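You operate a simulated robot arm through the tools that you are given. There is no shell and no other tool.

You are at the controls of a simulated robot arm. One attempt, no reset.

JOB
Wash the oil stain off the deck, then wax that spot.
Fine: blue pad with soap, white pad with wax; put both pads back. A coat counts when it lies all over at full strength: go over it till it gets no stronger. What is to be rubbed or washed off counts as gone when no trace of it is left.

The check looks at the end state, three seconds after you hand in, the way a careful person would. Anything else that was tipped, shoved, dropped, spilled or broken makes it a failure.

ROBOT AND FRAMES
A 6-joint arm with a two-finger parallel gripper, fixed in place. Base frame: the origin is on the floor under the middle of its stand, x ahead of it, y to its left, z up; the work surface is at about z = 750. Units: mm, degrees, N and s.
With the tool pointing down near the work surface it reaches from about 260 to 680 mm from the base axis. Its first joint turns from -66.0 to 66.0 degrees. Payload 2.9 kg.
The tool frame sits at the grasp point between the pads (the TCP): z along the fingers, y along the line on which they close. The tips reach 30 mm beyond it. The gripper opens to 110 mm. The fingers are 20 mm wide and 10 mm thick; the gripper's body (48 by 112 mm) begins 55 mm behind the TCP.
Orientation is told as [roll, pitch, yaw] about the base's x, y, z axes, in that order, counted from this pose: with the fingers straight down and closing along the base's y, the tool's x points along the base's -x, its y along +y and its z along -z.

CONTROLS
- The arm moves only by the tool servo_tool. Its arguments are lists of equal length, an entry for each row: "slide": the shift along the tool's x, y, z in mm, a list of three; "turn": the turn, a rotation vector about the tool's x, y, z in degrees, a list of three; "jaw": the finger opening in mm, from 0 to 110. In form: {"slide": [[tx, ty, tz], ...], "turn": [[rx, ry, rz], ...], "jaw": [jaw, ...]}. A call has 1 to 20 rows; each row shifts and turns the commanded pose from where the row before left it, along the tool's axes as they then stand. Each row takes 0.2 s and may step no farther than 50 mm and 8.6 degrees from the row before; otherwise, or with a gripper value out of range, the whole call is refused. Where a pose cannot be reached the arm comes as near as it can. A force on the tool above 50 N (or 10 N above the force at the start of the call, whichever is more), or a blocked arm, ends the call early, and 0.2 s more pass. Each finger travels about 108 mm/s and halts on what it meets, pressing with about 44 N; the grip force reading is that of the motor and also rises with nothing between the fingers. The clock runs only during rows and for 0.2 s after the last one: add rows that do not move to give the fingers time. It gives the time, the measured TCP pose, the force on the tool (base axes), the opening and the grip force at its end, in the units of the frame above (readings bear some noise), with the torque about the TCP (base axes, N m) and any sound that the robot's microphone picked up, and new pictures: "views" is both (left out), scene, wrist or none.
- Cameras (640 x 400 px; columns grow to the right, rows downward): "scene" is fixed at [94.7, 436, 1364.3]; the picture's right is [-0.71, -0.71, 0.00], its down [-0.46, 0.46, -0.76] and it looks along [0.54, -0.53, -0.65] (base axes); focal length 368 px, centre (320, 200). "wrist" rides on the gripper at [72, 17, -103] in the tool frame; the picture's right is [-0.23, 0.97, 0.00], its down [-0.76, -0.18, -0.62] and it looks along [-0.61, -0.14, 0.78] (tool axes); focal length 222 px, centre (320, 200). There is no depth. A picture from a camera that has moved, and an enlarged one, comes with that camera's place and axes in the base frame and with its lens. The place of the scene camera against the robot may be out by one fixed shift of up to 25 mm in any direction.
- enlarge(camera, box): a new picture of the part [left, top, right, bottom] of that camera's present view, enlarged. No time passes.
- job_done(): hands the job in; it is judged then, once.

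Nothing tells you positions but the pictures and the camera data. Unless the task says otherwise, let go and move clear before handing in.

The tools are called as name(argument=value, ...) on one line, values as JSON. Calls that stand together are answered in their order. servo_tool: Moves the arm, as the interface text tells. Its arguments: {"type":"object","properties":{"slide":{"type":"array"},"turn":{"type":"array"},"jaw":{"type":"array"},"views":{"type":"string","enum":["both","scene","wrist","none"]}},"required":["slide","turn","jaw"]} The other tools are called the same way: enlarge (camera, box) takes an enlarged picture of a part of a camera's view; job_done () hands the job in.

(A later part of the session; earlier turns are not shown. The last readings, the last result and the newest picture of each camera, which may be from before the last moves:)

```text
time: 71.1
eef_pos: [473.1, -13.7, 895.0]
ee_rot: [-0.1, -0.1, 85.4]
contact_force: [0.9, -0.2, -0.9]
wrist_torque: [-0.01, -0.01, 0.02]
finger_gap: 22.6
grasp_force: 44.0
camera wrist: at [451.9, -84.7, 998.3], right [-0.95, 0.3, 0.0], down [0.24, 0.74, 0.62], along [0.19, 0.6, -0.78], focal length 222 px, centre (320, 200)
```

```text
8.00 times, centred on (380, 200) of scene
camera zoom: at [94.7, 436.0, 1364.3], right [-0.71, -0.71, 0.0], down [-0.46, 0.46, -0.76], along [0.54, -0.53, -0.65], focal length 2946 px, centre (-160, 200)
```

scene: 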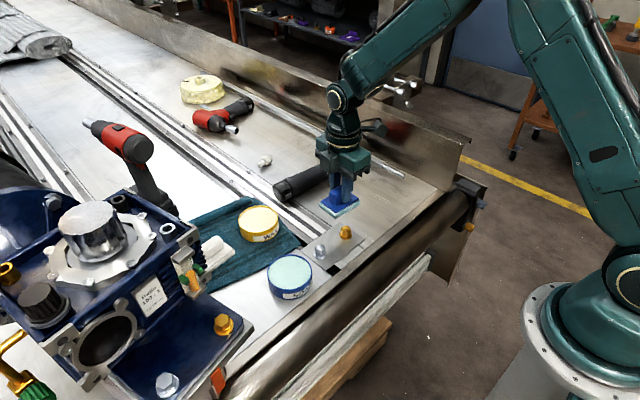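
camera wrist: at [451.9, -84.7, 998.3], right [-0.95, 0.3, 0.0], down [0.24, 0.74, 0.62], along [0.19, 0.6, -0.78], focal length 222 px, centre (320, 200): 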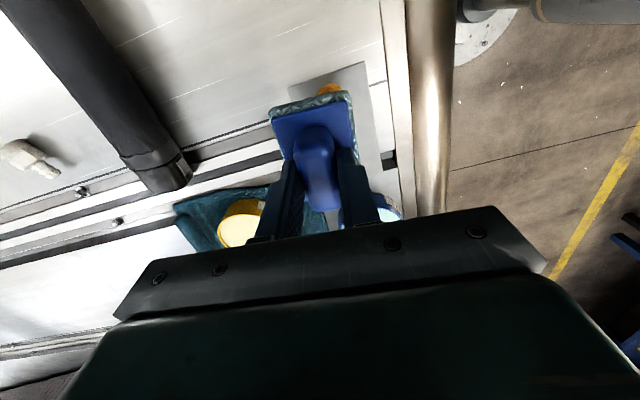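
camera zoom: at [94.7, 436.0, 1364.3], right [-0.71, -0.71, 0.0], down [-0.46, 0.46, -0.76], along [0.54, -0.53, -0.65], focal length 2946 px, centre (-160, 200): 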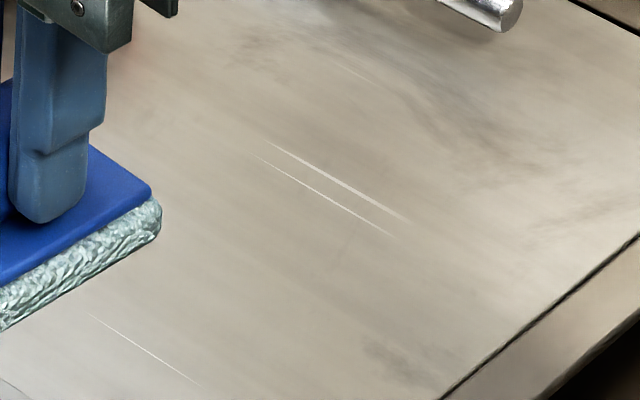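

Only extremely faint marks remain, and they may be the metal's own texture. To be sure, I'll re-load with soap and scrub once more, then compare.

servo_tool(slide=[[-41.7, 8.8, 0], [-41.7, 8.8, 0], [-41.7, 8.8, 0], [-41.7, 8.8, 0], [0, 0, 30], [0, 0, 22], [0, 0, 0]], turn=[[0, 0, 0], [0, 0, 0], [0, 0, 0], [0, 0, 0], [0, 0, 0], [0, 0, 0], [0, 0, 0]], jaw=[15, 15, 15, 15, 15, 15, 15], views="both")

enlarge(camera="scene", box=[240, 210, 340, 310])

enlarge(camera="scene", box=[345, 180, 401, 220])

```text
time: 72.7
eef_pos: [452.9, 157.7, 842.6]
ee_rot: [-0.1, -0.1, 85.4]
contact_force: [-0.6, 0.3, -0.4]
wrist_torque: [0.04, 0.0, 0.01]
finger_gap: 22.8
grasp_force: 44.1
camera wrist: at [430.0, 86.8, 945.3], right [-0.95, 0.3, 0.0], down [0.24, 0.74, 0.63], along [0.19, 0.6, -0.78], focal length 222 px, centre (320, 200)
```

scene: 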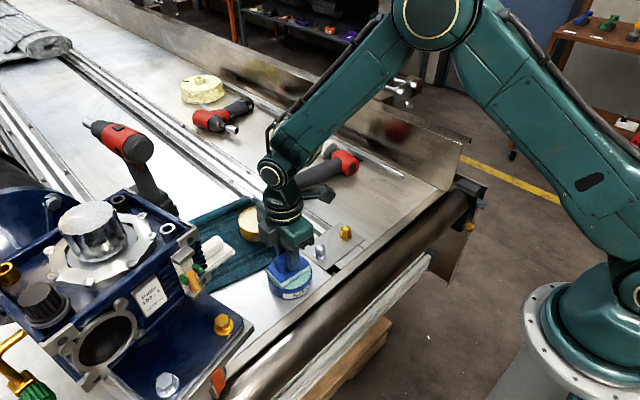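
wrist: 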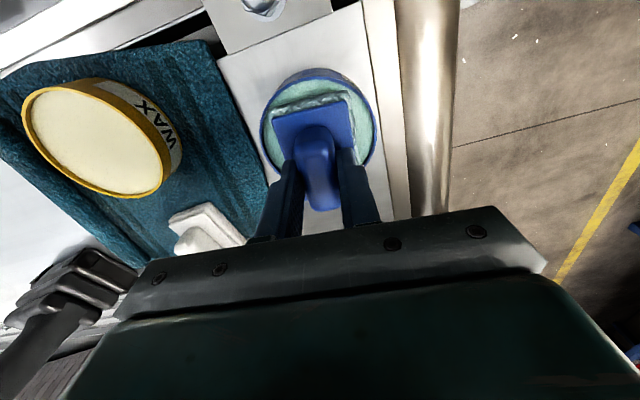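

```text
4.00 times, centred on (290, 260) of scene
camera zoom: at [94.7, 436.0, 1364.3], right [-0.71, -0.71, 0.0], down [-0.46, 0.46, -0.76], along [0.54, -0.53, -0.65], focal length 1473 px, centre (440, -40)
```

zoom: 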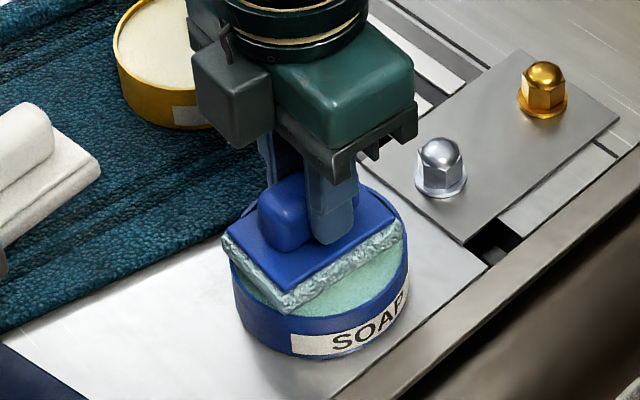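

```text
10.00 times, centred on (373, 200) of scene
camera zoom: at [94.7, 436.0, 1364.3], right [-0.71, -0.71, 0.0], down [-0.46, 0.46, -0.76], along [0.54, -0.53, -0.65], focal length 3682 px, centre (-210, 200)
```

zoom: 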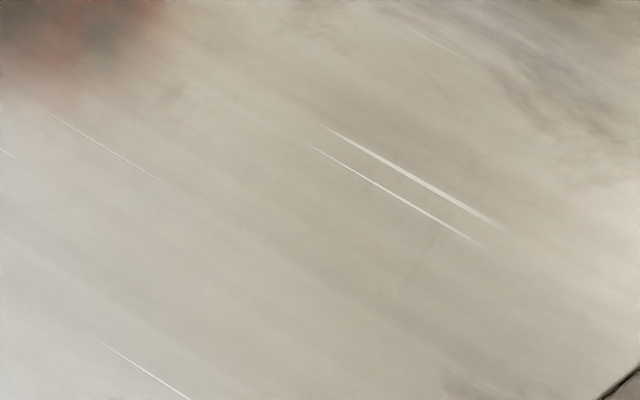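

servo_tool(slide=[[3, 0, 2], [0, 0, 2], [0, 0, 0]], turn=[[0, 0, 0], [0, 0, 0], [0, 0, 0]], jaw=[15, 15, 15], views="none")

servo_tool(slide=[[0, 0, 1], [0, 0, 0]], turn=[[0, 0, 0], [0, 0, 0]], jaw=[15, 15], views="none")

servo_tool(slide=[[0, 0, 1], [0, 0, 0]], turn=[[0, 0, 0], [0, 0, 0]], jaw=[15, 15], views="none")

```text
time: 73.5
eef_pos: [451.0, 154.1, 837.3]
ee_rot: [-0.1, 0.0, 85.6]
contact_force: [0.3, -0.3, -0.1]
wrist_torque: [0.0, -0.03, 0.02]
finger_gap: 22.7
grasp_force: 43.8
```

```text
time: 74.1
eef_pos: [450.1, 154.0, 836.7]
ee_rot: [-0.1, -0.1, 85.5]
contact_force: [0.0, -0.5, -0.5]
wrist_torque: [0.01, 0.03, -0.05]
finger_gap: 22.8
grasp_force: 43.7
```

```text
time: 74.7
eef_pos: [452.2, 154.9, 835.9]
ee_rot: [0.0, -0.1, 85.5]
contact_force: [-0.5, -0.2, 1.3]
wrist_torque: [-0.03, 0.08, -0.05]
finger_gap: 22.7
grasp_force: 43.5
```

servo_tool(slide=[[0, 0, 0.5], [0, 0, 0]], turn=[[0, 0, 0], [0, 0, 0]], jaw=[15, 15], views="none")

servo_tool(slide=[[0, 0, 0.3], [0, 0, 0], [0, 0, 0]], turn=[[0, 0, 0], [0, 0, 0], [0, 0, 0]], jaw=[15, 15, 15], views="scene")

enlarge(camera="scene", box=[240, 210, 340, 310])

```text
time: 75.3
eef_pos: [452.2, 152.6, 836.2]
ee_rot: [0.0, -0.2, 85.7]
contact_force: [0.4, 1.5, 2.4]
wrist_torque: [0.0, 0.02, -0.05]
finger_gap: 22.7
grasp_force: 44.1
```

```text
time: 76.1
eef_pos: [451.4, 154.0, 836.4]
ee_rot: [-0.1, -0.2, 85.4]
contact_force: [2.4, 1.2, 9.0]
wrist_torque: [-0.11, 0.04, 0.01]
finger_gap: 23.0
grasp_force: 44.1
```

scene: 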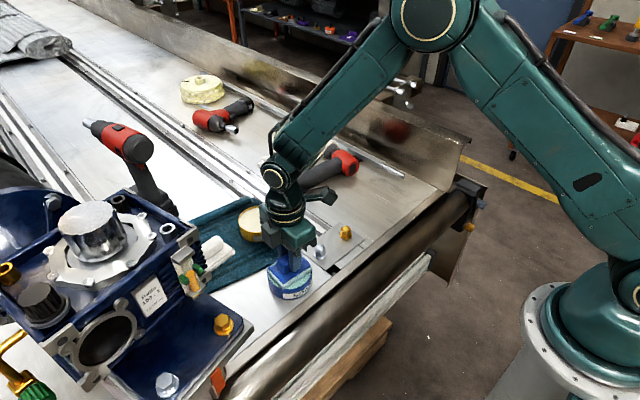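

```text
4.00 times, centred on (290, 260) of scene
camera zoom: at [94.6, 436.0, 1364.3], right [-0.71, -0.71, 0.0], down [-0.46, 0.46, -0.76], along [0.54, -0.53, -0.65], focal length 1473 px, centre (440, -40)
```

zoom: 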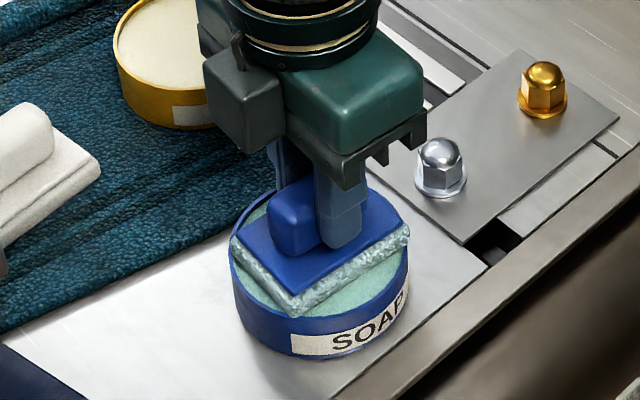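

servo_tool(slide=[[0, 0, -8.8], [0, 0, -25], [0, 0, -25], [44, -5.9, 0], [44, -5.9, 0], [44, -5.9, 0], [44, -5.9, 0], [44, -5.9, 0], [44, -5.9, 0], [0, 0, 40], [0, 0, 35], [0, 0, 12], [0, 0, 1.5], [0, 0, 0]], turn=[[0, 0, 0], [0, 0, 0], [0, 0, 0], [0, 0, 0], [0, 0, 0], [0, 0, 0], [0, 0, 0], [0, 0, 0], [0, 0, 0], [0, 0, 0], [0, 0, 0], [0, 0, 0], [0, 0, 0], [0, 0, 0]], jaw=[15, 15, 15, 15, 15, 15, 15, 15, 15, 15, 15, 15, 15, 15], views="none")

servo_tool(slide=[[0, 0, 1], [0, 0, 0]], turn=[[0, 0, 0], [0, 0, 0]], jaw=[15, 15], views="none")

```text
time: 79.1
eef_pos: [467.9, -112.6, 806.3]
ee_rot: [-0.1, -0.1, 85.5]
contact_force: [1.0, 0.2, -1.3]
wrist_torque: [-0.04, -0.02, 0.02]
finger_gap: 22.8
grasp_force: 43.9
```

```text
time: 79.7
eef_pos: [466.4, -112.9, 805.7]
ee_rot: [-0.1, -0.1, 85.5]
contact_force: [-0.9, -0.3, -1.7]
wrist_torque: [0.0, -0.03, -0.03]
finger_gap: 22.6
grasp_force: 43.7
```

servo_tool(slide=[[0, 0, 0.6], [0, 0, 0]], turn=[[0, 0, 0], [0, 0, 0]], jaw=[15, 15], views="none")

servo_tool(slide=[[0, 0, 0.4], [0, 0, 0]], turn=[[0, 0, 0], [0, 0, 0]], jaw=[15, 15], views="none")

```text
time: 80.3
eef_pos: [465.6, -113.3, 804.9]
ee_rot: [0.0, -0.1, 85.5]
contact_force: [1.2, 1.1, 3.4]
wrist_torque: [0.01, 0.05, -0.03]
finger_gap: 22.6
grasp_force: 44.2
```

```text
time: 80.9
eef_pos: [466.2, -112.5, 804.1]
ee_rot: [-0.2, 0.0, 85.5]
contact_force: [-2.3, -0.1, 20.4]
wrist_torque: [0.03, 0.24, 0.0]
finger_gap: 23.0
grasp_force: 43.8
```

Contact at about 20 N. I'll scrub the lanes again with the fresh soap.

servo_tool(slide=[[13, 0, 0], [13, 0, 0], [13, 0, 0], [13, 0, 0], [13, 0, 0], [13, 0, 0], [0, -12, 0], [-13, 0, 0], [-13, 0, 0], [-13, 0, 0], [-13, 0, 0], [-13, 0, 0], [-13, 0, 0], [0, -12, 0], [13, 0, 0], [13, 0, 0], [13, 0, 0], [13, 0, 0], [13, 0, 0], [13, 0, 0]], turn=[[0, 0, 0], [0, 0, 0], [0, 0, 0], [0, 0, 0], [0, 0, 0], [0, 0, 0], [0, 0, 0], [0, 0, 0], [0, 0, 0], [0, 0, 0], [0, 0, 0], [0, 0, 0], [0, 0, 0], [0, 0, 0], [0, 0, 0], [0, 0, 0], [0, 0, 0], [0, 0, 0], [0, 0, 0], [0, 0, 0]], jaw=[15, 15, 15, 15, 15, 15, 15, 15, 15, 15, 15, 15, 15, 15, 15, 15, 15, 15, 15, 15], views="none")

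servo_tool(slide=[[0, -12, 0], [-13, 0, 0], [-13, 0, 0], [-13, 0, 0], [-13, 0, 0], [-13, 0, 0], [-13, 0, 0], [0, 12, 0], [13, 0, 0], [13, 0, 0], [13, 0, 0], [13, 0, 0], [13, 0, 0], [13, 0, 0], [0, 12, 0]], turn=[[0, 0, 0], [0, 0, 0], [0, 0, 0], [0, 0, 0], [0, 0, 0], [0, 0, 0], [0, 0, 0], [0, 0, 0], [0, 0, 0], [0, 0, 0], [0, 0, 0], [0, 0, 0], [0, 0, 0], [0, 0, 0], [0, 0, 0]], jaw=[15, 15, 15, 15, 15, 15, 15, 15, 15, 15, 15, 15, 15, 15, 15], views="none")

servo_tool(slide=[[-13, 0, 0], [-13, 0, 0], [-13, 0, 0], [-13, 0, 0], [-13, 0, 0], [-13, 0, 0], [0, 11, 0], [13, 0, 0], [13, 0, 0], [13, 0, 0], [13, 0, 0], [13, 0, 0], [13, 0, 0], [-13, 0, 0], [-13, 0, 0], [-13, 0, 0], [-13, 0, 0], [-13, 0, 0], [-13, 0, 0]], turn=[[0, 0, 0], [0, 0, 0], [0, 0, 0], [0, 0, 0], [0, 0, 0], [0, 0, 0], [0, 0, 0], [0, 0, 0], [0, 0, 0], [0, 0, 0], [0, 0, 0], [0, 0, 0], [0, 0, 0], [0, 0, 0], [0, 0, 0], [0, 0, 0], [0, 0, 0], [0, 0, 0], [0, 0, 0]], jaw=[15, 15, 15, 15, 15, 15, 15, 15, 15, 15, 15, 15, 15, 15, 15, 15, 15, 15, 15], views="none")

servo_tool(slide=[[0, 0, -10], [0, 0, -40], [0, 0, -40], [-45, 0, 0], [-45, 0, 0], [-45, 0, 0], [0, 0, 0]], turn=[[0, 0, 0], [0, 0, 0], [0, 0, 0], [0, 0, 0], [0, 0, 0], [0, 0, 0], [0, 0, 0]], jaw=[15, 15, 15, 15, 15, 15, 15], views="both")

enlarge(camera="scene", box=[376, 196, 392, 206])

enlarge(camera="scene", box=[345, 180, 401, 220])

```text
time: 82.5
eef_pos: [465.0, -192.6, 804.1]
ee_rot: [0.0, -0.1, 85.4]
contact_force: [-0.4, -0.7, 5.1]
wrist_torque: [-0.03, -0.15, 0.0]
finger_gap: 22.8
grasp_force: 44.4
stopped in row 7: the force on the tool passed its limit at 52 N (the readings are from after the stop); the commanded pose is now the measured one
```

```text
time: 85.7
eef_pos: [455.5, -192.3, 805.4]
ee_rot: [-0.2, 0.1, 85.4]
contact_force: [9.3, -2.6, 21.1]
wrist_torque: [0.44, -0.18, -0.21]
finger_gap: 22.8
grasp_force: 44.0
```

```text
time: 89.7
eef_pos: [446.7, -111.7, 804.6]
ee_rot: [0.2, -0.1, 85.5]
contact_force: [-0.6, -10.4, 26.5]
wrist_torque: [-0.63, -0.17, 0.06]
finger_gap: 22.8
grasp_force: 44.4
```

```text
time: 91.3
eef_pos: [456.6, 24.8, 896.7]
ee_rot: [0.2, -0.2, 85.5]
contact_force: [0.4, -0.1, -1.2]
wrist_torque: [0.0, -0.01, -0.03]
finger_gap: 22.8
grasp_force: 43.6
camera wrist: at [434.5, -46.9, 1000.3], right [-0.95, 0.3, 0.0], down [0.24, 0.74, 0.62], along [0.19, 0.6, -0.78], focal length 222 px, centre (320, 200)
```

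scene: 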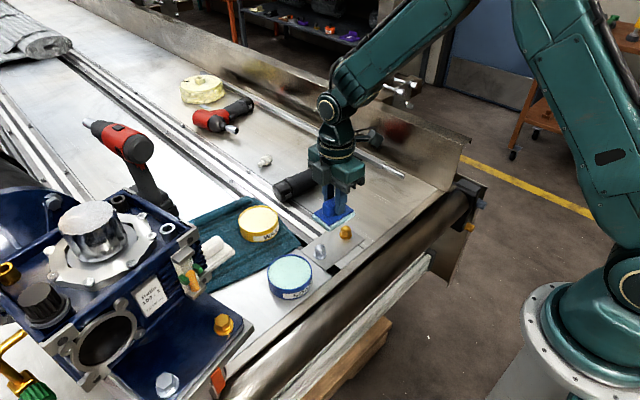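
wrist: 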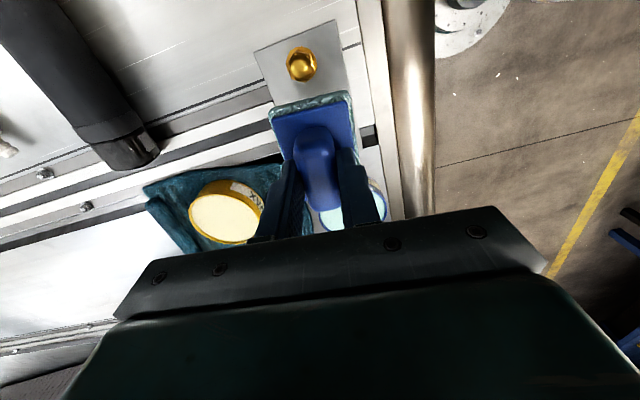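

```text
16.00 times, centred on (384, 201) of scene
camera zoom: at [94.6, 436.0, 1364.3], right [-0.71, -0.71, 0.0], down [-0.46, 0.46, -0.76], along [0.54, -0.53, -0.65], focal length 5892 px, centre (-704, 184)
```

zoom: 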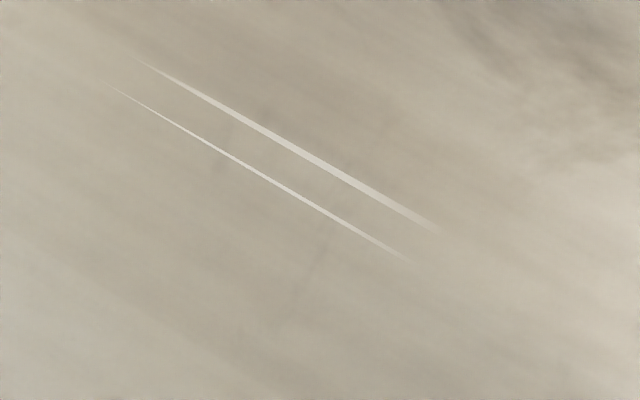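

```text
10.00 times, centred on (373, 200) of scene
camera zoom: at [94.6, 436.0, 1364.3], right [-0.71, -0.71, 0.0], down [-0.46, 0.46, -0.76], along [0.54, -0.53, -0.65], focal length 3682 px, centre (-210, 200)
```

zoom: 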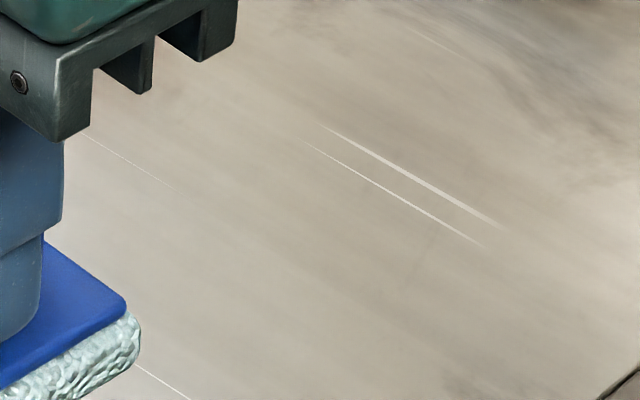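

enlarge(camera="scene", box=[352, 186, 376, 201])

enlarge(camera="scene", box=[370, 186, 394, 201])

enlarge(camera="scene", box=[352, 200, 376, 215])

```text
16.00 times, centred on (364, 194) of scene
camera zoom: at [94.6, 436.0, 1364.3], right [-0.71, -0.71, 0.0], down [-0.46, 0.46, -0.76], along [0.54, -0.53, -0.65], focal length 5892 px, centre (-384, 304)
```

zoom: 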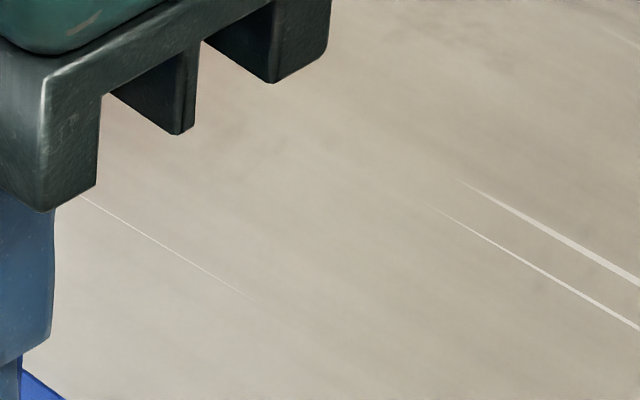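

```text
16.00 times, centred on (382, 194) of scene
camera zoom: at [94.6, 436.0, 1364.3], right [-0.71, -0.71, 0.0], down [-0.46, 0.46, -0.76], along [0.54, -0.53, -0.65], focal length 5892 px, centre (-672, 304)
```

zoom: 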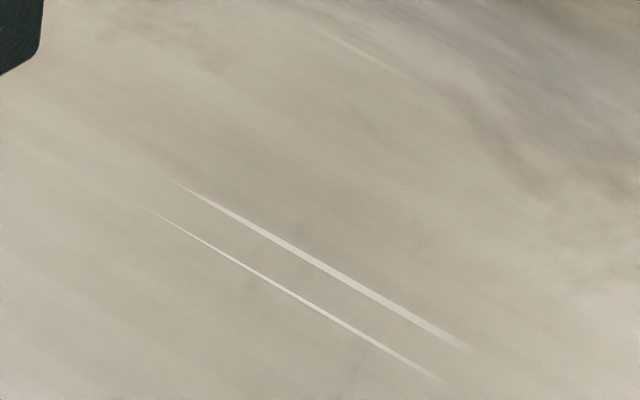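

```text
16.00 times, centred on (364, 208) of scene
camera zoom: at [94.6, 436.0, 1364.3], right [-0.71, -0.71, 0.0], down [-0.46, 0.46, -0.76], along [0.54, -0.53, -0.65], focal length 5892 px, centre (-384, 80)
```

zoom: 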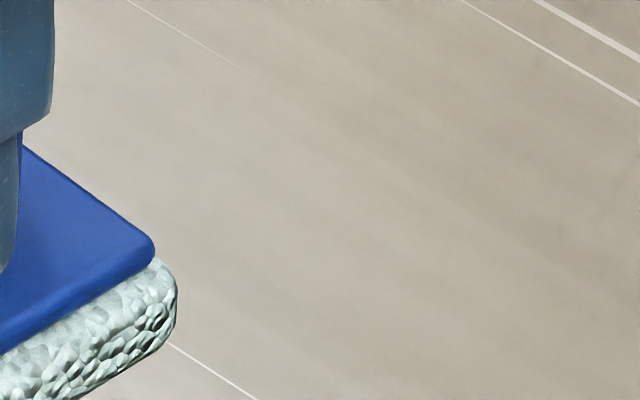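

The oil is gone; the remaining faint marks didn't change under repeated soaped passes, so they belong to the deck. I'll carry the blue pad back to its original spot.

servo_tool(slide=[[-39.4, 0.7, 0], [-39.4, 0.7, 0], [-39.4, 0.7, 0], [-39.4, 0.7, 0], [-39.4, 0.7, 0], [-39.4, 0.7, 0], [0, 0, 0], [0, 0, 0]], turn=[[0, 0, 0], [0, 0, 0], [0, 0, 0], [0, 0, 0], [0, 0, 0], [0, 0, 0], [0.1, 0.1, 0], [0, 0, 0]], jaw=[15, 15, 15, 15, 15, 15, 15, 15], views="both")

servo_tool(slide=[[0, 0, 40], [0, 0, 35], [0, 0, 8], [0, 0, 0], [0, 0, 0]], turn=[[0, 0, 0], [0, 0, 0], [0, 0, 0], [0, 0, 0], [0, 0, 0]], jaw=[15, 15, 15, 15, 15], views="both")

```text
time: 93.1
eef_pos: [471.9, 257.8, 892.7]
ee_rot: [0.1, 0.0, 85.5]
contact_force: [-0.4, -0.4, -0.5]
wrist_torque: [0.0, 0.0, 0.0]
finger_gap: 23.0
grasp_force: 43.4
camera wrist: at [448.6, 186.2, 996.6], right [-0.95, 0.3, 0.0], down [0.24, 0.74, 0.62], along [0.19, 0.59, -0.78], focal length 222 px, centre (320, 200)
```

scene: 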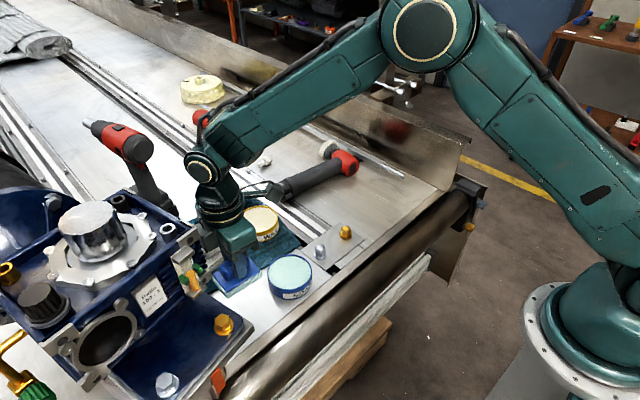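
wrist: 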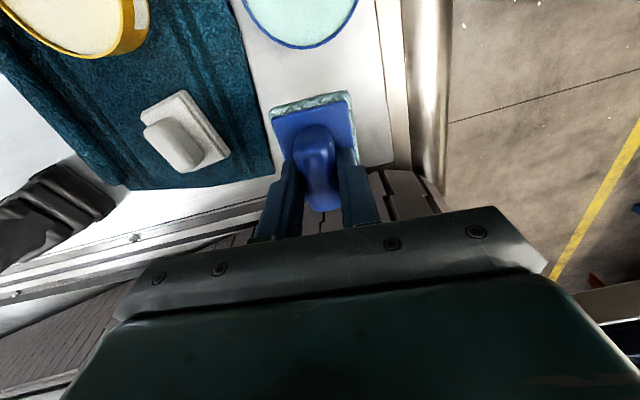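

```text
time: 94.3
eef_pos: [473.7, 258.4, 812.4]
ee_rot: [0.2, 0.0, 85.4]
contact_force: [-0.2, 0.3, 0.1]
wrist_torque: [0.01, 0.0, 0.02]
finger_gap: 22.9
grasp_force: 43.7
camera wrist: at [450.9, 186.5, 915.7], right [-0.95, 0.3, 0.0], down [0.24, 0.74, 0.62], along [0.19, 0.59, -0.78], focal length 222 px, centre (320, 200)
```

scene: 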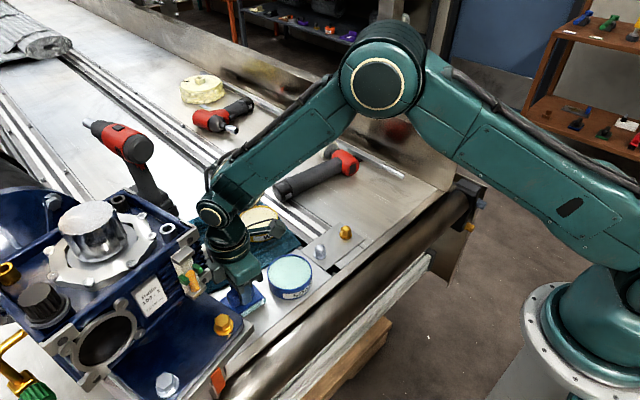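
wrist: 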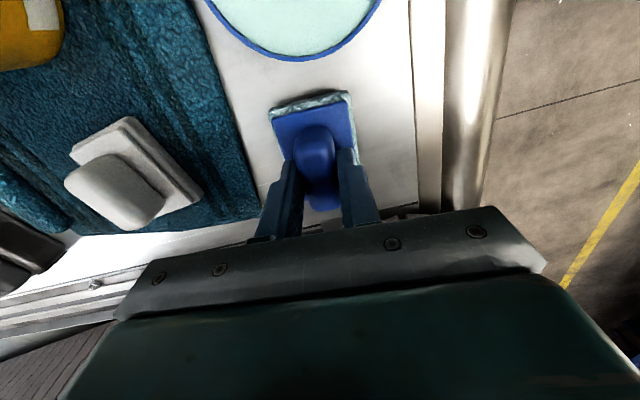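

servo_tool(slide=[[-2.3, 2, 2], [0, 0, 2], [0, 0, 0], [0, 0, 0]], turn=[[0.1, 0, 0], [0, 0, 0], [0, 0, 0], [0, 0, 0]], jaw=[15, 15, 15, 15], views="none")

servo_tool(slide=[[0, 0, 1], [0, 0, 0]], turn=[[0, 0, 0], [0, 0, 0]], jaw=[15, 15], views="none")

servo_tool(slide=[[0, 0, 0.7], [0, 0, 0]], turn=[[0, 0, 0], [0, 0, 0]], jaw=[15, 15], views="none")

```text
time: 95.3
eef_pos: [471.7, 260.9, 807.6]
ee_rot: [0.0, 0.0, 85.5]
contact_force: [0.0, 0.6, -0.9]
wrist_torque: [0.02, 0.0, 0.03]
finger_gap: 22.7
grasp_force: 44.1
```

```text
time: 95.9
eef_pos: [472.5, 260.2, 806.7]
ee_rot: [0.0, -0.1, 85.4]
contact_force: [0.2, 0.4, -0.2]
wrist_torque: [0.02, 0.02, -0.01]
finger_gap: 22.7
grasp_force: 43.9
```

```text
time: 96.5
eef_pos: [473.5, 260.6, 807.1]
ee_rot: [0.0, 0.0, 85.5]
contact_force: [-0.8, -0.3, -0.3]
wrist_torque: [0.0, -0.03, 0.02]
finger_gap: 22.8
grasp_force: 43.9
```

servo_tool(slide=[[0, 0, 0.7], [0, 0, 0]], turn=[[0, 0, 0], [0, 0, 0]], jaw=[15, 15], views="none")

servo_tool(slide=[[0, 0, 0.7], [0, 0, 0]], turn=[[0, 0, 0], [0, 0, 0]], jaw=[15, 15], views="none")

```text
time: 97.1
eef_pos: [471.6, 261.9, 805.1]
ee_rot: [0.1, -0.1, 85.3]
contact_force: [-0.3, -0.1, -0.2]
wrist_torque: [-0.02, 0.02, -0.02]
finger_gap: 22.8
grasp_force: 43.8
```

```text
time: 97.7
eef_pos: [472.2, 261.7, 804.9]
ee_rot: [-0.1, 0.1, 85.4]
contact_force: [0.6, -1.8, 5.0]
wrist_torque: [0.01, 0.07, 0.01]
finger_gap: 23.0
grasp_force: 43.8
```

Contact made. I'll release the blue pad and lift off.

servo_tool(slide=[[0, 0, 0], [0, 0, 0], [0, 0, 0], [0, 0, -10], [0, 0, -40], [0, 0, -40], [0, 0, 0]], turn=[[0, 0, 0], [0, 0, 0], [0, 0, 0], [0, 0, 0], [0, 0, 0], [0, 0, 0], [0, 0, 0]], jaw=[30, 45, 60, 64, 64, 64, 64], views="both")

enlarge(camera="wrist", box=[120, 20, 420, 200])

```text
time: 99.3
eef_pos: [470.6, 261.8, 893.4]
ee_rot: [-0.1, -0.1, 85.4]
contact_force: [-0.1, 0.0, 0.2]
wrist_torque: [-0.01, 0.0, -0.04]
finger_gap: 63.7
grasp_force: 0.0
camera wrist: at [448.5, 191.1, 997.9], right [-0.95, 0.3, 0.0], down [0.24, 0.75, 0.62], along [0.19, 0.59, -0.78], focal length 222 px, centre (320, 200)
```

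scene: 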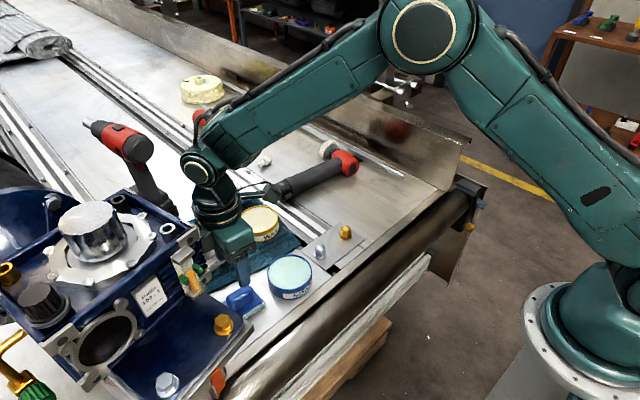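
wrist: 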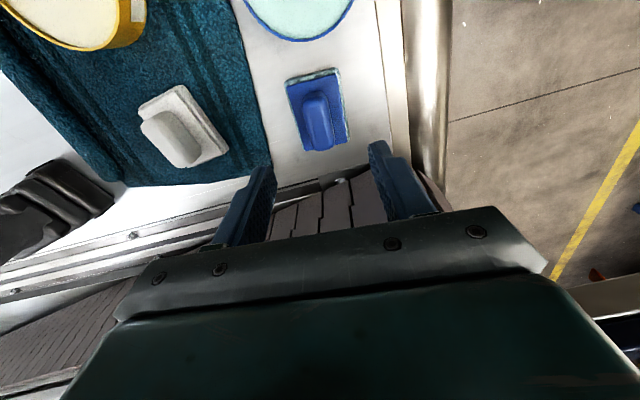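

```text
2.13 times, centred on (270, 110) of wrist
camera zoom: at [448.5, 191.1, 997.9], right [-0.95, 0.3, 0.0], down [0.24, 0.75, 0.62], along [0.19, 0.59, -0.78], focal length 474 px, centre (427, 392)
```

zoom: 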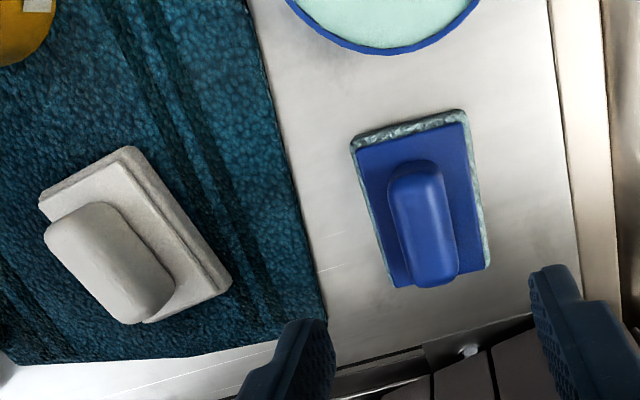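

The blue pad is back in place. The white pad sits at about (612,234), turned about +6°, so I'll go above it with yaw 96°.

servo_tool(slide=[[4.2, -35.8, 0], [4.2, -35.8, 0], [4.2, -35.8, 0], [4.2, -35.8, 0], [0, 0, 0], [0, 0, 0], [0, 0, 0]], turn=[[0, 0, 0], [0, 0, 0], [0, 0, 0], [0, 0, 0], [0, 0, -5.2], [0, 0, -5.3], [0, 0, 0]], jaw=[64, 64, 64, 64, 64, 64, 64], views="both")

enlarge(camera="wrist", box=[220, 30, 420, 155])

```text
time: 100.9
eef_pos: [612.5, 233.0, 894.3]
ee_rot: [0.0, 0.1, 96.0]
contact_force: [1.0, 0.8, -0.5]
wrist_torque: [-0.01, 0.02, 0.06]
finger_gap: 64.1
grasp_force: 0.1
camera wrist: at [603.1, 159.4, 997.2], right [-0.99, 0.12, 0.0], down [0.1, 0.78, 0.62], along [0.08, 0.62, -0.78], focal length 222 px, centre (320, 200)
```

scene: 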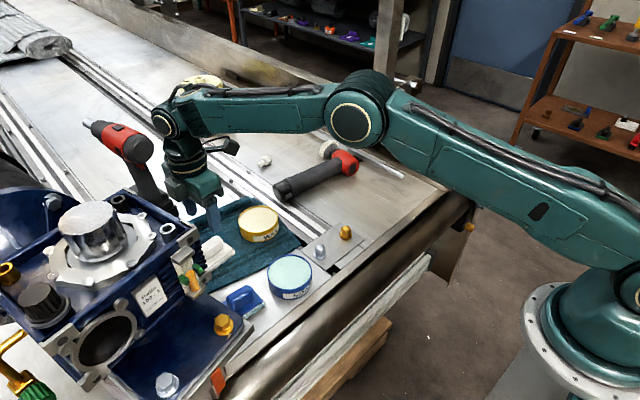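
wrist: 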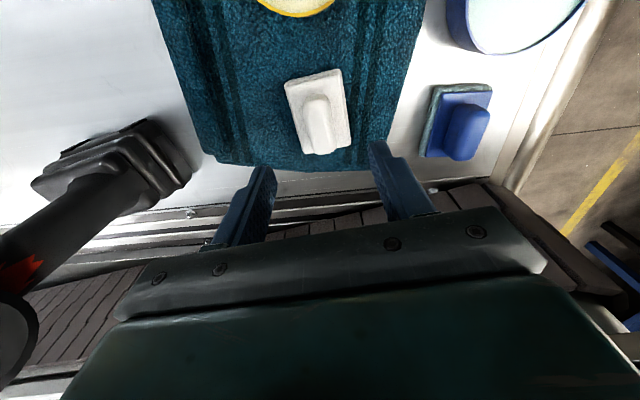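

```text
3.20 times, centred on (320, 92) of wrist
camera zoom: at [603.1, 159.4, 997.2], right [-0.99, 0.12, 0.0], down [0.1, 0.78, 0.62], along [0.08, 0.62, -0.78], focal length 711 px, centre (320, 544)
```

zoom: 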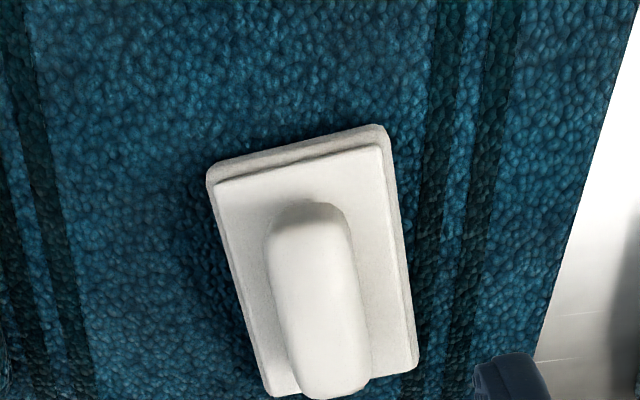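

servo_tool(slide=[[0, 0, 40], [0, 0, 30], [0, 0, 12], [0, 0, 0], [0, 0, 0]], turn=[[0, 0, 0], [0, 0, 0], [0, 0, 0], [0, 0, 0], [0, 0, 0]], jaw=[64, 64, 64, 64, 64], views="both")

enlarge(camera="wrist", box=[220, 70, 420, 220])

```text
time: 102.1
eef_pos: [612.9, 231.3, 813.0]
ee_rot: [0.0, 0.0, 95.9]
contact_force: [-0.1, 0.1, -0.4]
wrist_torque: [0.03, 0.01, 0.05]
finger_gap: 63.9
grasp_force: 0.1
camera wrist: at [603.7, 158.4, 916.2], right [-0.99, 0.13, 0.0], down [0.1, 0.78, 0.62], along [0.08, 0.62, -0.78], focal length 222 px, centre (320, 200)
```

scene: 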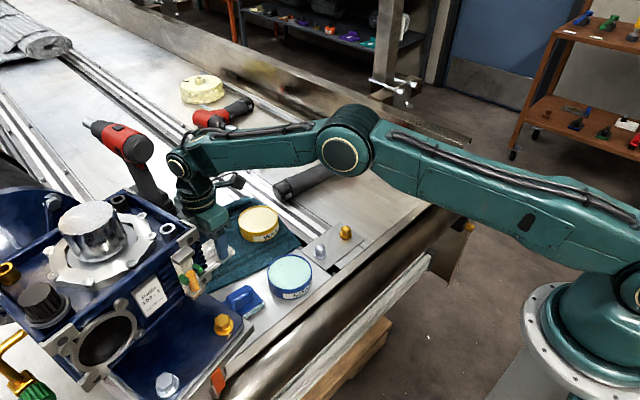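
wrist: 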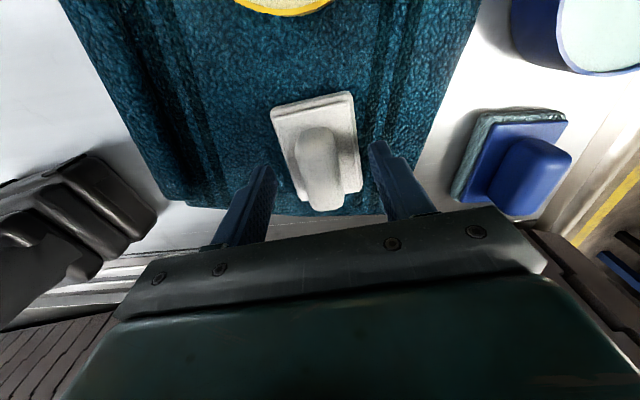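

```text
2.67 times, centred on (320, 145) of wrist
camera zoom: at [603.7, 158.4, 916.2], right [-0.99, 0.13, 0.0], down [0.1, 0.78, 0.62], along [0.08, 0.62, -0.78], focal length 592 px, centre (320, 347)
```

zoom: 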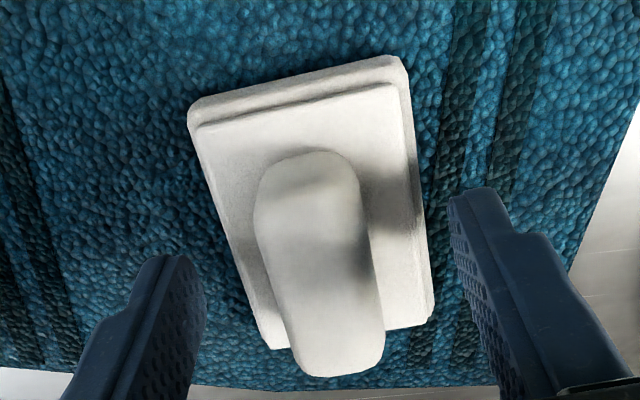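

servo_tool(slide=[[-1, 0, 1], [0, 0, 0], [0, 0, 0], [0, 0, 0], [0, 0, 0], [0, 0, 0]], turn=[[0, 0, 0], [0, 0, 0], [0, 0, 0], [0, 0, 0], [0, 0, 0], [0, 0, 0]], jaw=[64, 50, 36, 20, 15, 15], views="both")

enlarge(camera="wrist", box=[220, 70, 420, 220])

```text
time: 103.5
eef_pos: [612.3, 233.5, 812.1]
ee_rot: [0.0, 0.0, 96.0]
contact_force: [0.6, 0.2, -0.2]
wrist_torque: [-0.03, 0.01, 0.0]
finger_gap: 22.8
grasp_force: 43.5
camera wrist: at [603.2, 159.5, 915.6], right [-0.99, 0.13, 0.0], down [0.1, 0.78, 0.62], along [0.08, 0.62, -0.78], focal length 222 px, centre (320, 200)
```

scene: 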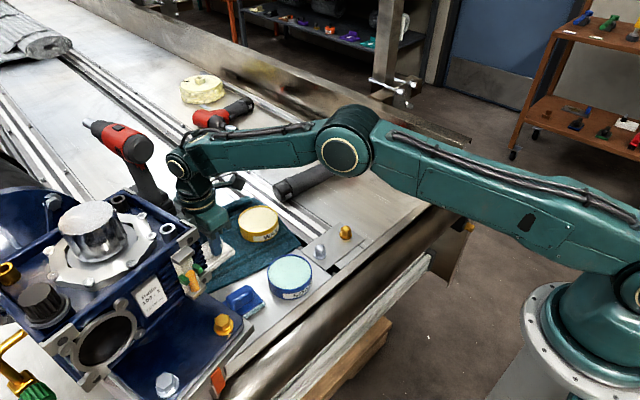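
wrist: 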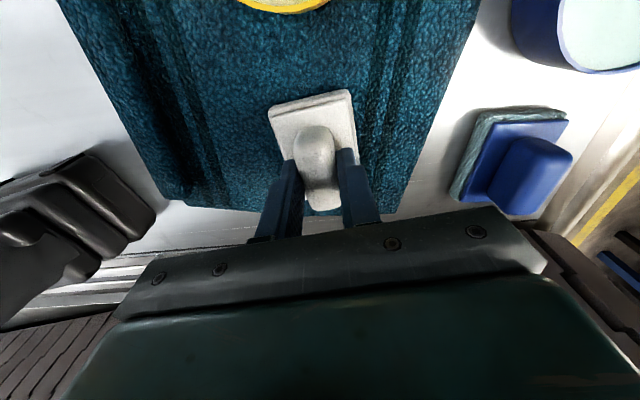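

```text
2.67 times, centred on (320, 145) of wrist
camera zoom: at [603.2, 159.5, 915.6], right [-0.99, 0.13, 0.0], down [0.1, 0.78, 0.62], along [0.08, 0.62, -0.78], focal length 592 px, centre (320, 347)
```

zoom: 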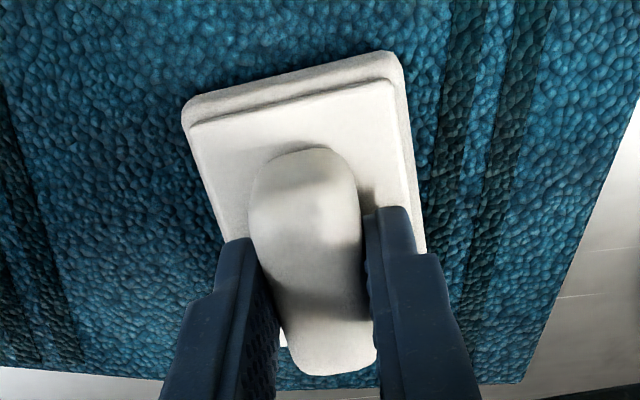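

I have the white pad; its release pose for later is (612.5,233,812) at yaw 96. I'll lift and move above the wax tin.

servo_tool(slide=[[0, 0, -10], [0, 0, -40], [0, 0, -40], [41.1, 4.6, 0], [41.1, 4.6, 0], [41.1, 4.6, 0], [0, 0, 0], [0, 0, 0]], turn=[[0, 0, 0], [0, 0, 0], [0, 0, 0], [0, 0, 0], [0, 0, 0], [0, 0, 0], [0, 0, 0], [0, 0, 0]], jaw=[15, 15, 15, 15, 15, 15, 15, 15], views="both")

enlarge(camera="wrist", box=[200, 20, 440, 200])

enlarge(camera="scene", box=[200, 150, 340, 270])

```text
time: 105.3
eef_pos: [612.2, 108.7, 901.6]
ee_rot: [0.0, -0.1, 95.9]
contact_force: [0.4, 0.2, -0.6]
wrist_torque: [0.01, -0.01, -0.01]
finger_gap: 22.9
grasp_force: 43.9
camera wrist: at [602.0, 34.2, 1005.3], right [-0.99, 0.13, 0.0], down [0.1, 0.78, 0.62], along [0.08, 0.62, -0.78], focal length 222 px, centre (320, 200)
```

scene: 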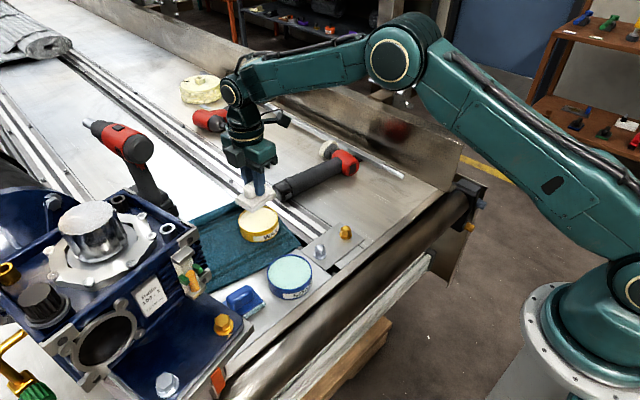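
wrist: 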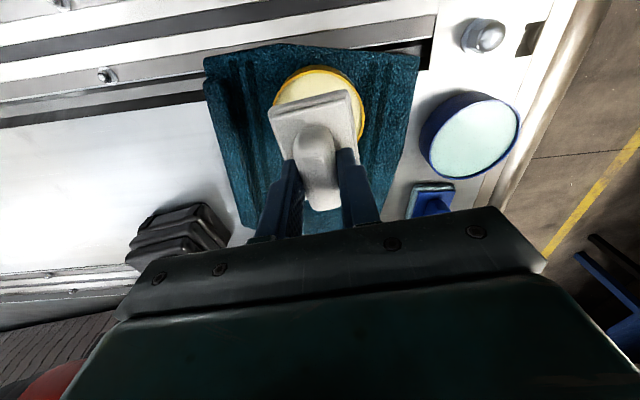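

```text
2.22 times, centred on (320, 110) of wrist
camera zoom: at [602.0, 34.2, 1005.3], right [-0.99, 0.13, 0.0], down [0.1, 0.78, 0.62], along [0.08, 0.62, -0.78], focal length 494 px, centre (320, 400)
```

zoom: 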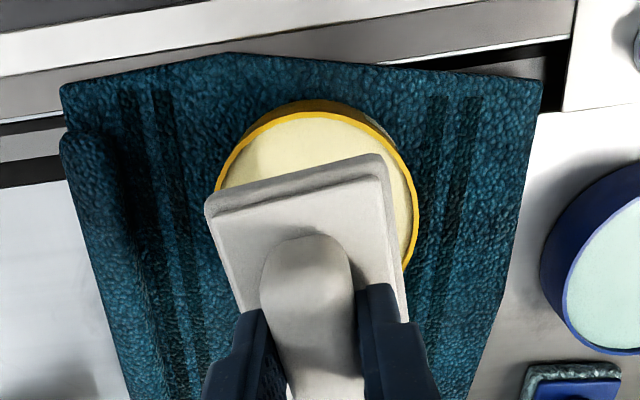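

```text
3.33 times, centred on (270, 210) of scene
camera zoom: at [94.7, 436.0, 1364.3], right [-0.71, -0.71, 0.0], down [-0.46, 0.46, -0.76], along [0.54, -0.53, -0.65], focal length 1228 px, centre (487, 167)
```

zoom: 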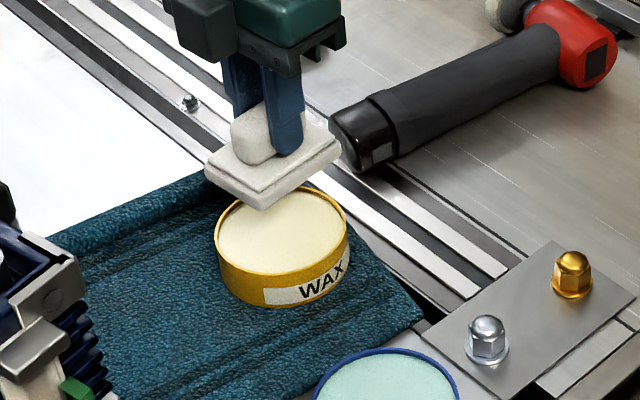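

servo_tool(slide=[[0, 0, 25], [0, 0, 25], [0, 0, 0]], turn=[[0, 0, 0], [0, 0, 0], [0, 0, 0]], jaw=[15, 15, 15], views="scene")

servo_tool(slide=[[0, 0, 2], [0, 0, 2], [0, 0, 0]], turn=[[0, 0, 0], [0, 0, 0], [0, 0, 0]], jaw=[15, 15, 15], views="none")

servo_tool(slide=[[0, 0, 1.5], [0, 0, 0], [0, 0, 0]], turn=[[0, 0, 0], [0, 0, 0], [0, 0, 0]], jaw=[15, 15, 15], views="none")

```text
time: 106.1
eef_pos: [612.0, 109.6, 850.8]
ee_rot: [0.0, -0.1, 95.9]
contact_force: [0.2, -0.4, -0.4]
wrist_torque: [-0.01, -0.01, 0.02]
finger_gap: 22.5
grasp_force: 44.8
```

scene: 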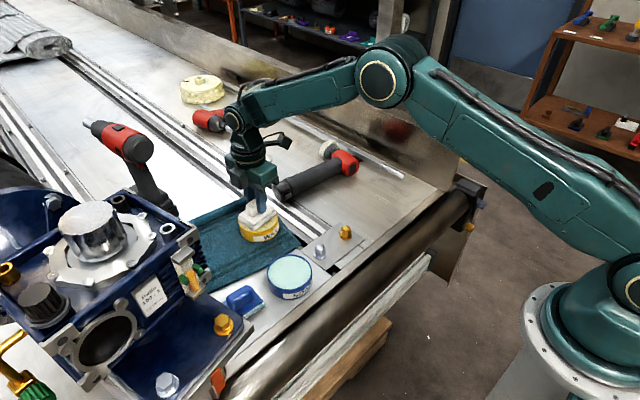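

```text
time: 106.9
eef_pos: [611.7, 109.1, 848.8]
ee_rot: [0.0, 0.0, 95.9]
contact_force: [-0.2, 0.1, -0.1]
wrist_torque: [0.02, 0.0, -0.01]
finger_gap: 22.8
grasp_force: 44.1
```

```text
time: 107.7
eef_pos: [611.3, 108.5, 845.5]
ee_rot: [0.0, 0.0, 95.9]
contact_force: [-0.4, -0.3, -1.6]
wrist_torque: [0.01, 0.0, 0.0]
finger_gap: 22.9
grasp_force: 44.2
```

servo_tool(slide=[[0, 0, 1], [0, 0, 0]], turn=[[0, 0, 0], [0, 0, 0]], jaw=[15, 15], views="none")

servo_tool(slide=[[0, 0, 1], [0, 0, 0]], turn=[[0, 0, 0], [0, 0, 0]], jaw=[15, 15], views="none")

servo_tool(slide=[[0, 0, 1], [0, 0, 0]], turn=[[0, 0, 0], [0, 0, 0]], jaw=[15, 15], views="none")

```text
time: 108.3
eef_pos: [612.4, 109.3, 844.8]
ee_rot: [0.0, 0.0, 95.9]
contact_force: [1.0, -0.1, 0.3]
wrist_torque: [0.01, 0.01, 0.05]
finger_gap: 22.8
grasp_force: 44.6
```

```text
time: 108.9
eef_pos: [611.8, 109.8, 844.9]
ee_rot: [0.0, 0.0, 95.9]
contact_force: [-0.6, -0.4, -0.6]
wrist_torque: [0.01, -0.01, 0.0]
finger_gap: 22.6
grasp_force: 43.8
```

```text
time: 109.5
eef_pos: [612.3, 108.4, 842.9]
ee_rot: [0.0, -0.1, 96.0]
contact_force: [-0.2, -0.1, -1.1]
wrist_torque: [-0.01, 0.0, -0.01]
finger_gap: 22.8
grasp_force: 44.0
```

servo_tool(slide=[[0, 0, 0.8], [0, 0, 0]], turn=[[0, 0, 0], [0, 0, 0]], jaw=[15, 15], views="none")

servo_tool(slide=[[0, 0, 0.8], [0, 0, 0]], turn=[[0, 0, 0], [0, 0, 0]], jaw=[15, 15], views="none")

servo_tool(slide=[[0, 0, 0.6], [0, 0, 0]], turn=[[0, 0, 0], [0, 0, 0]], jaw=[15, 15], views="scene")

enlarge(camera="scene", box=[220, 170, 320, 260])

```text
time: 110.1
eef_pos: [613.0, 110.6, 842.7]
ee_rot: [-0.1, 0.0, 95.9]
contact_force: [0.5, 0.4, -0.6]
wrist_torque: [-0.03, 0.04, -0.01]
finger_gap: 23.0
grasp_force: 44.0
```

```text
time: 110.7
eef_pos: [612.7, 109.3, 843.5]
ee_rot: [-0.1, 0.0, 95.9]
contact_force: [-3.2, -0.3, 7.6]
wrist_torque: [-0.07, 0.21, 0.02]
finger_gap: 23.0
grasp_force: 43.8
```

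```text
time: 111.3
eef_pos: [613.3, 109.7, 843.5]
ee_rot: [-0.3, -0.1, 95.9]
contact_force: [4.4, 3.0, 10.5]
wrist_torque: [0.16, -0.11, -0.03]
finger_gap: 22.9
grasp_force: 44.0
```

scene: 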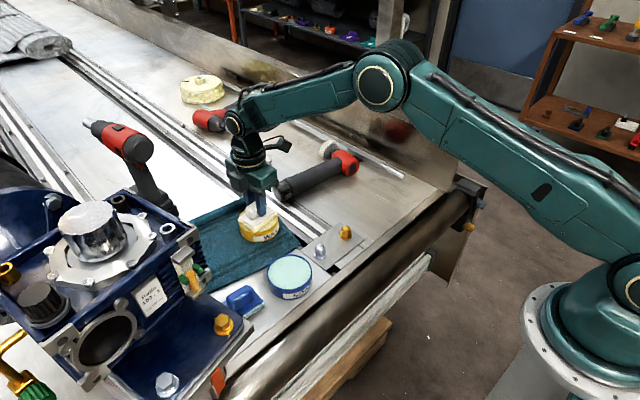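

```text
4.44 times, centred on (270, 215) of scene
camera zoom: at [94.5, 436.0, 1364.3], right [-0.71, -0.71, 0.0], down [-0.46, 0.46, -0.76], along [0.54, -0.53, -0.65], focal length 1637 px, centre (542, 133)
```

zoom: 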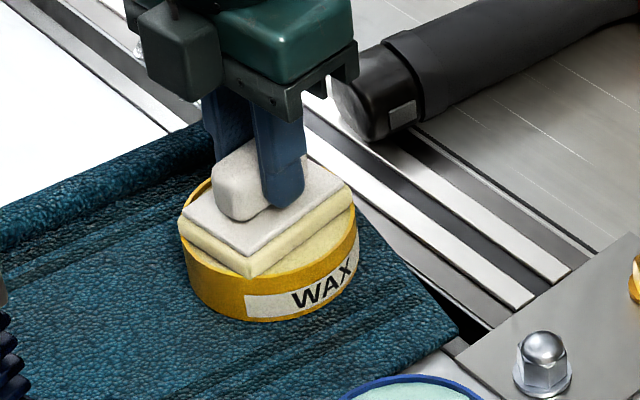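

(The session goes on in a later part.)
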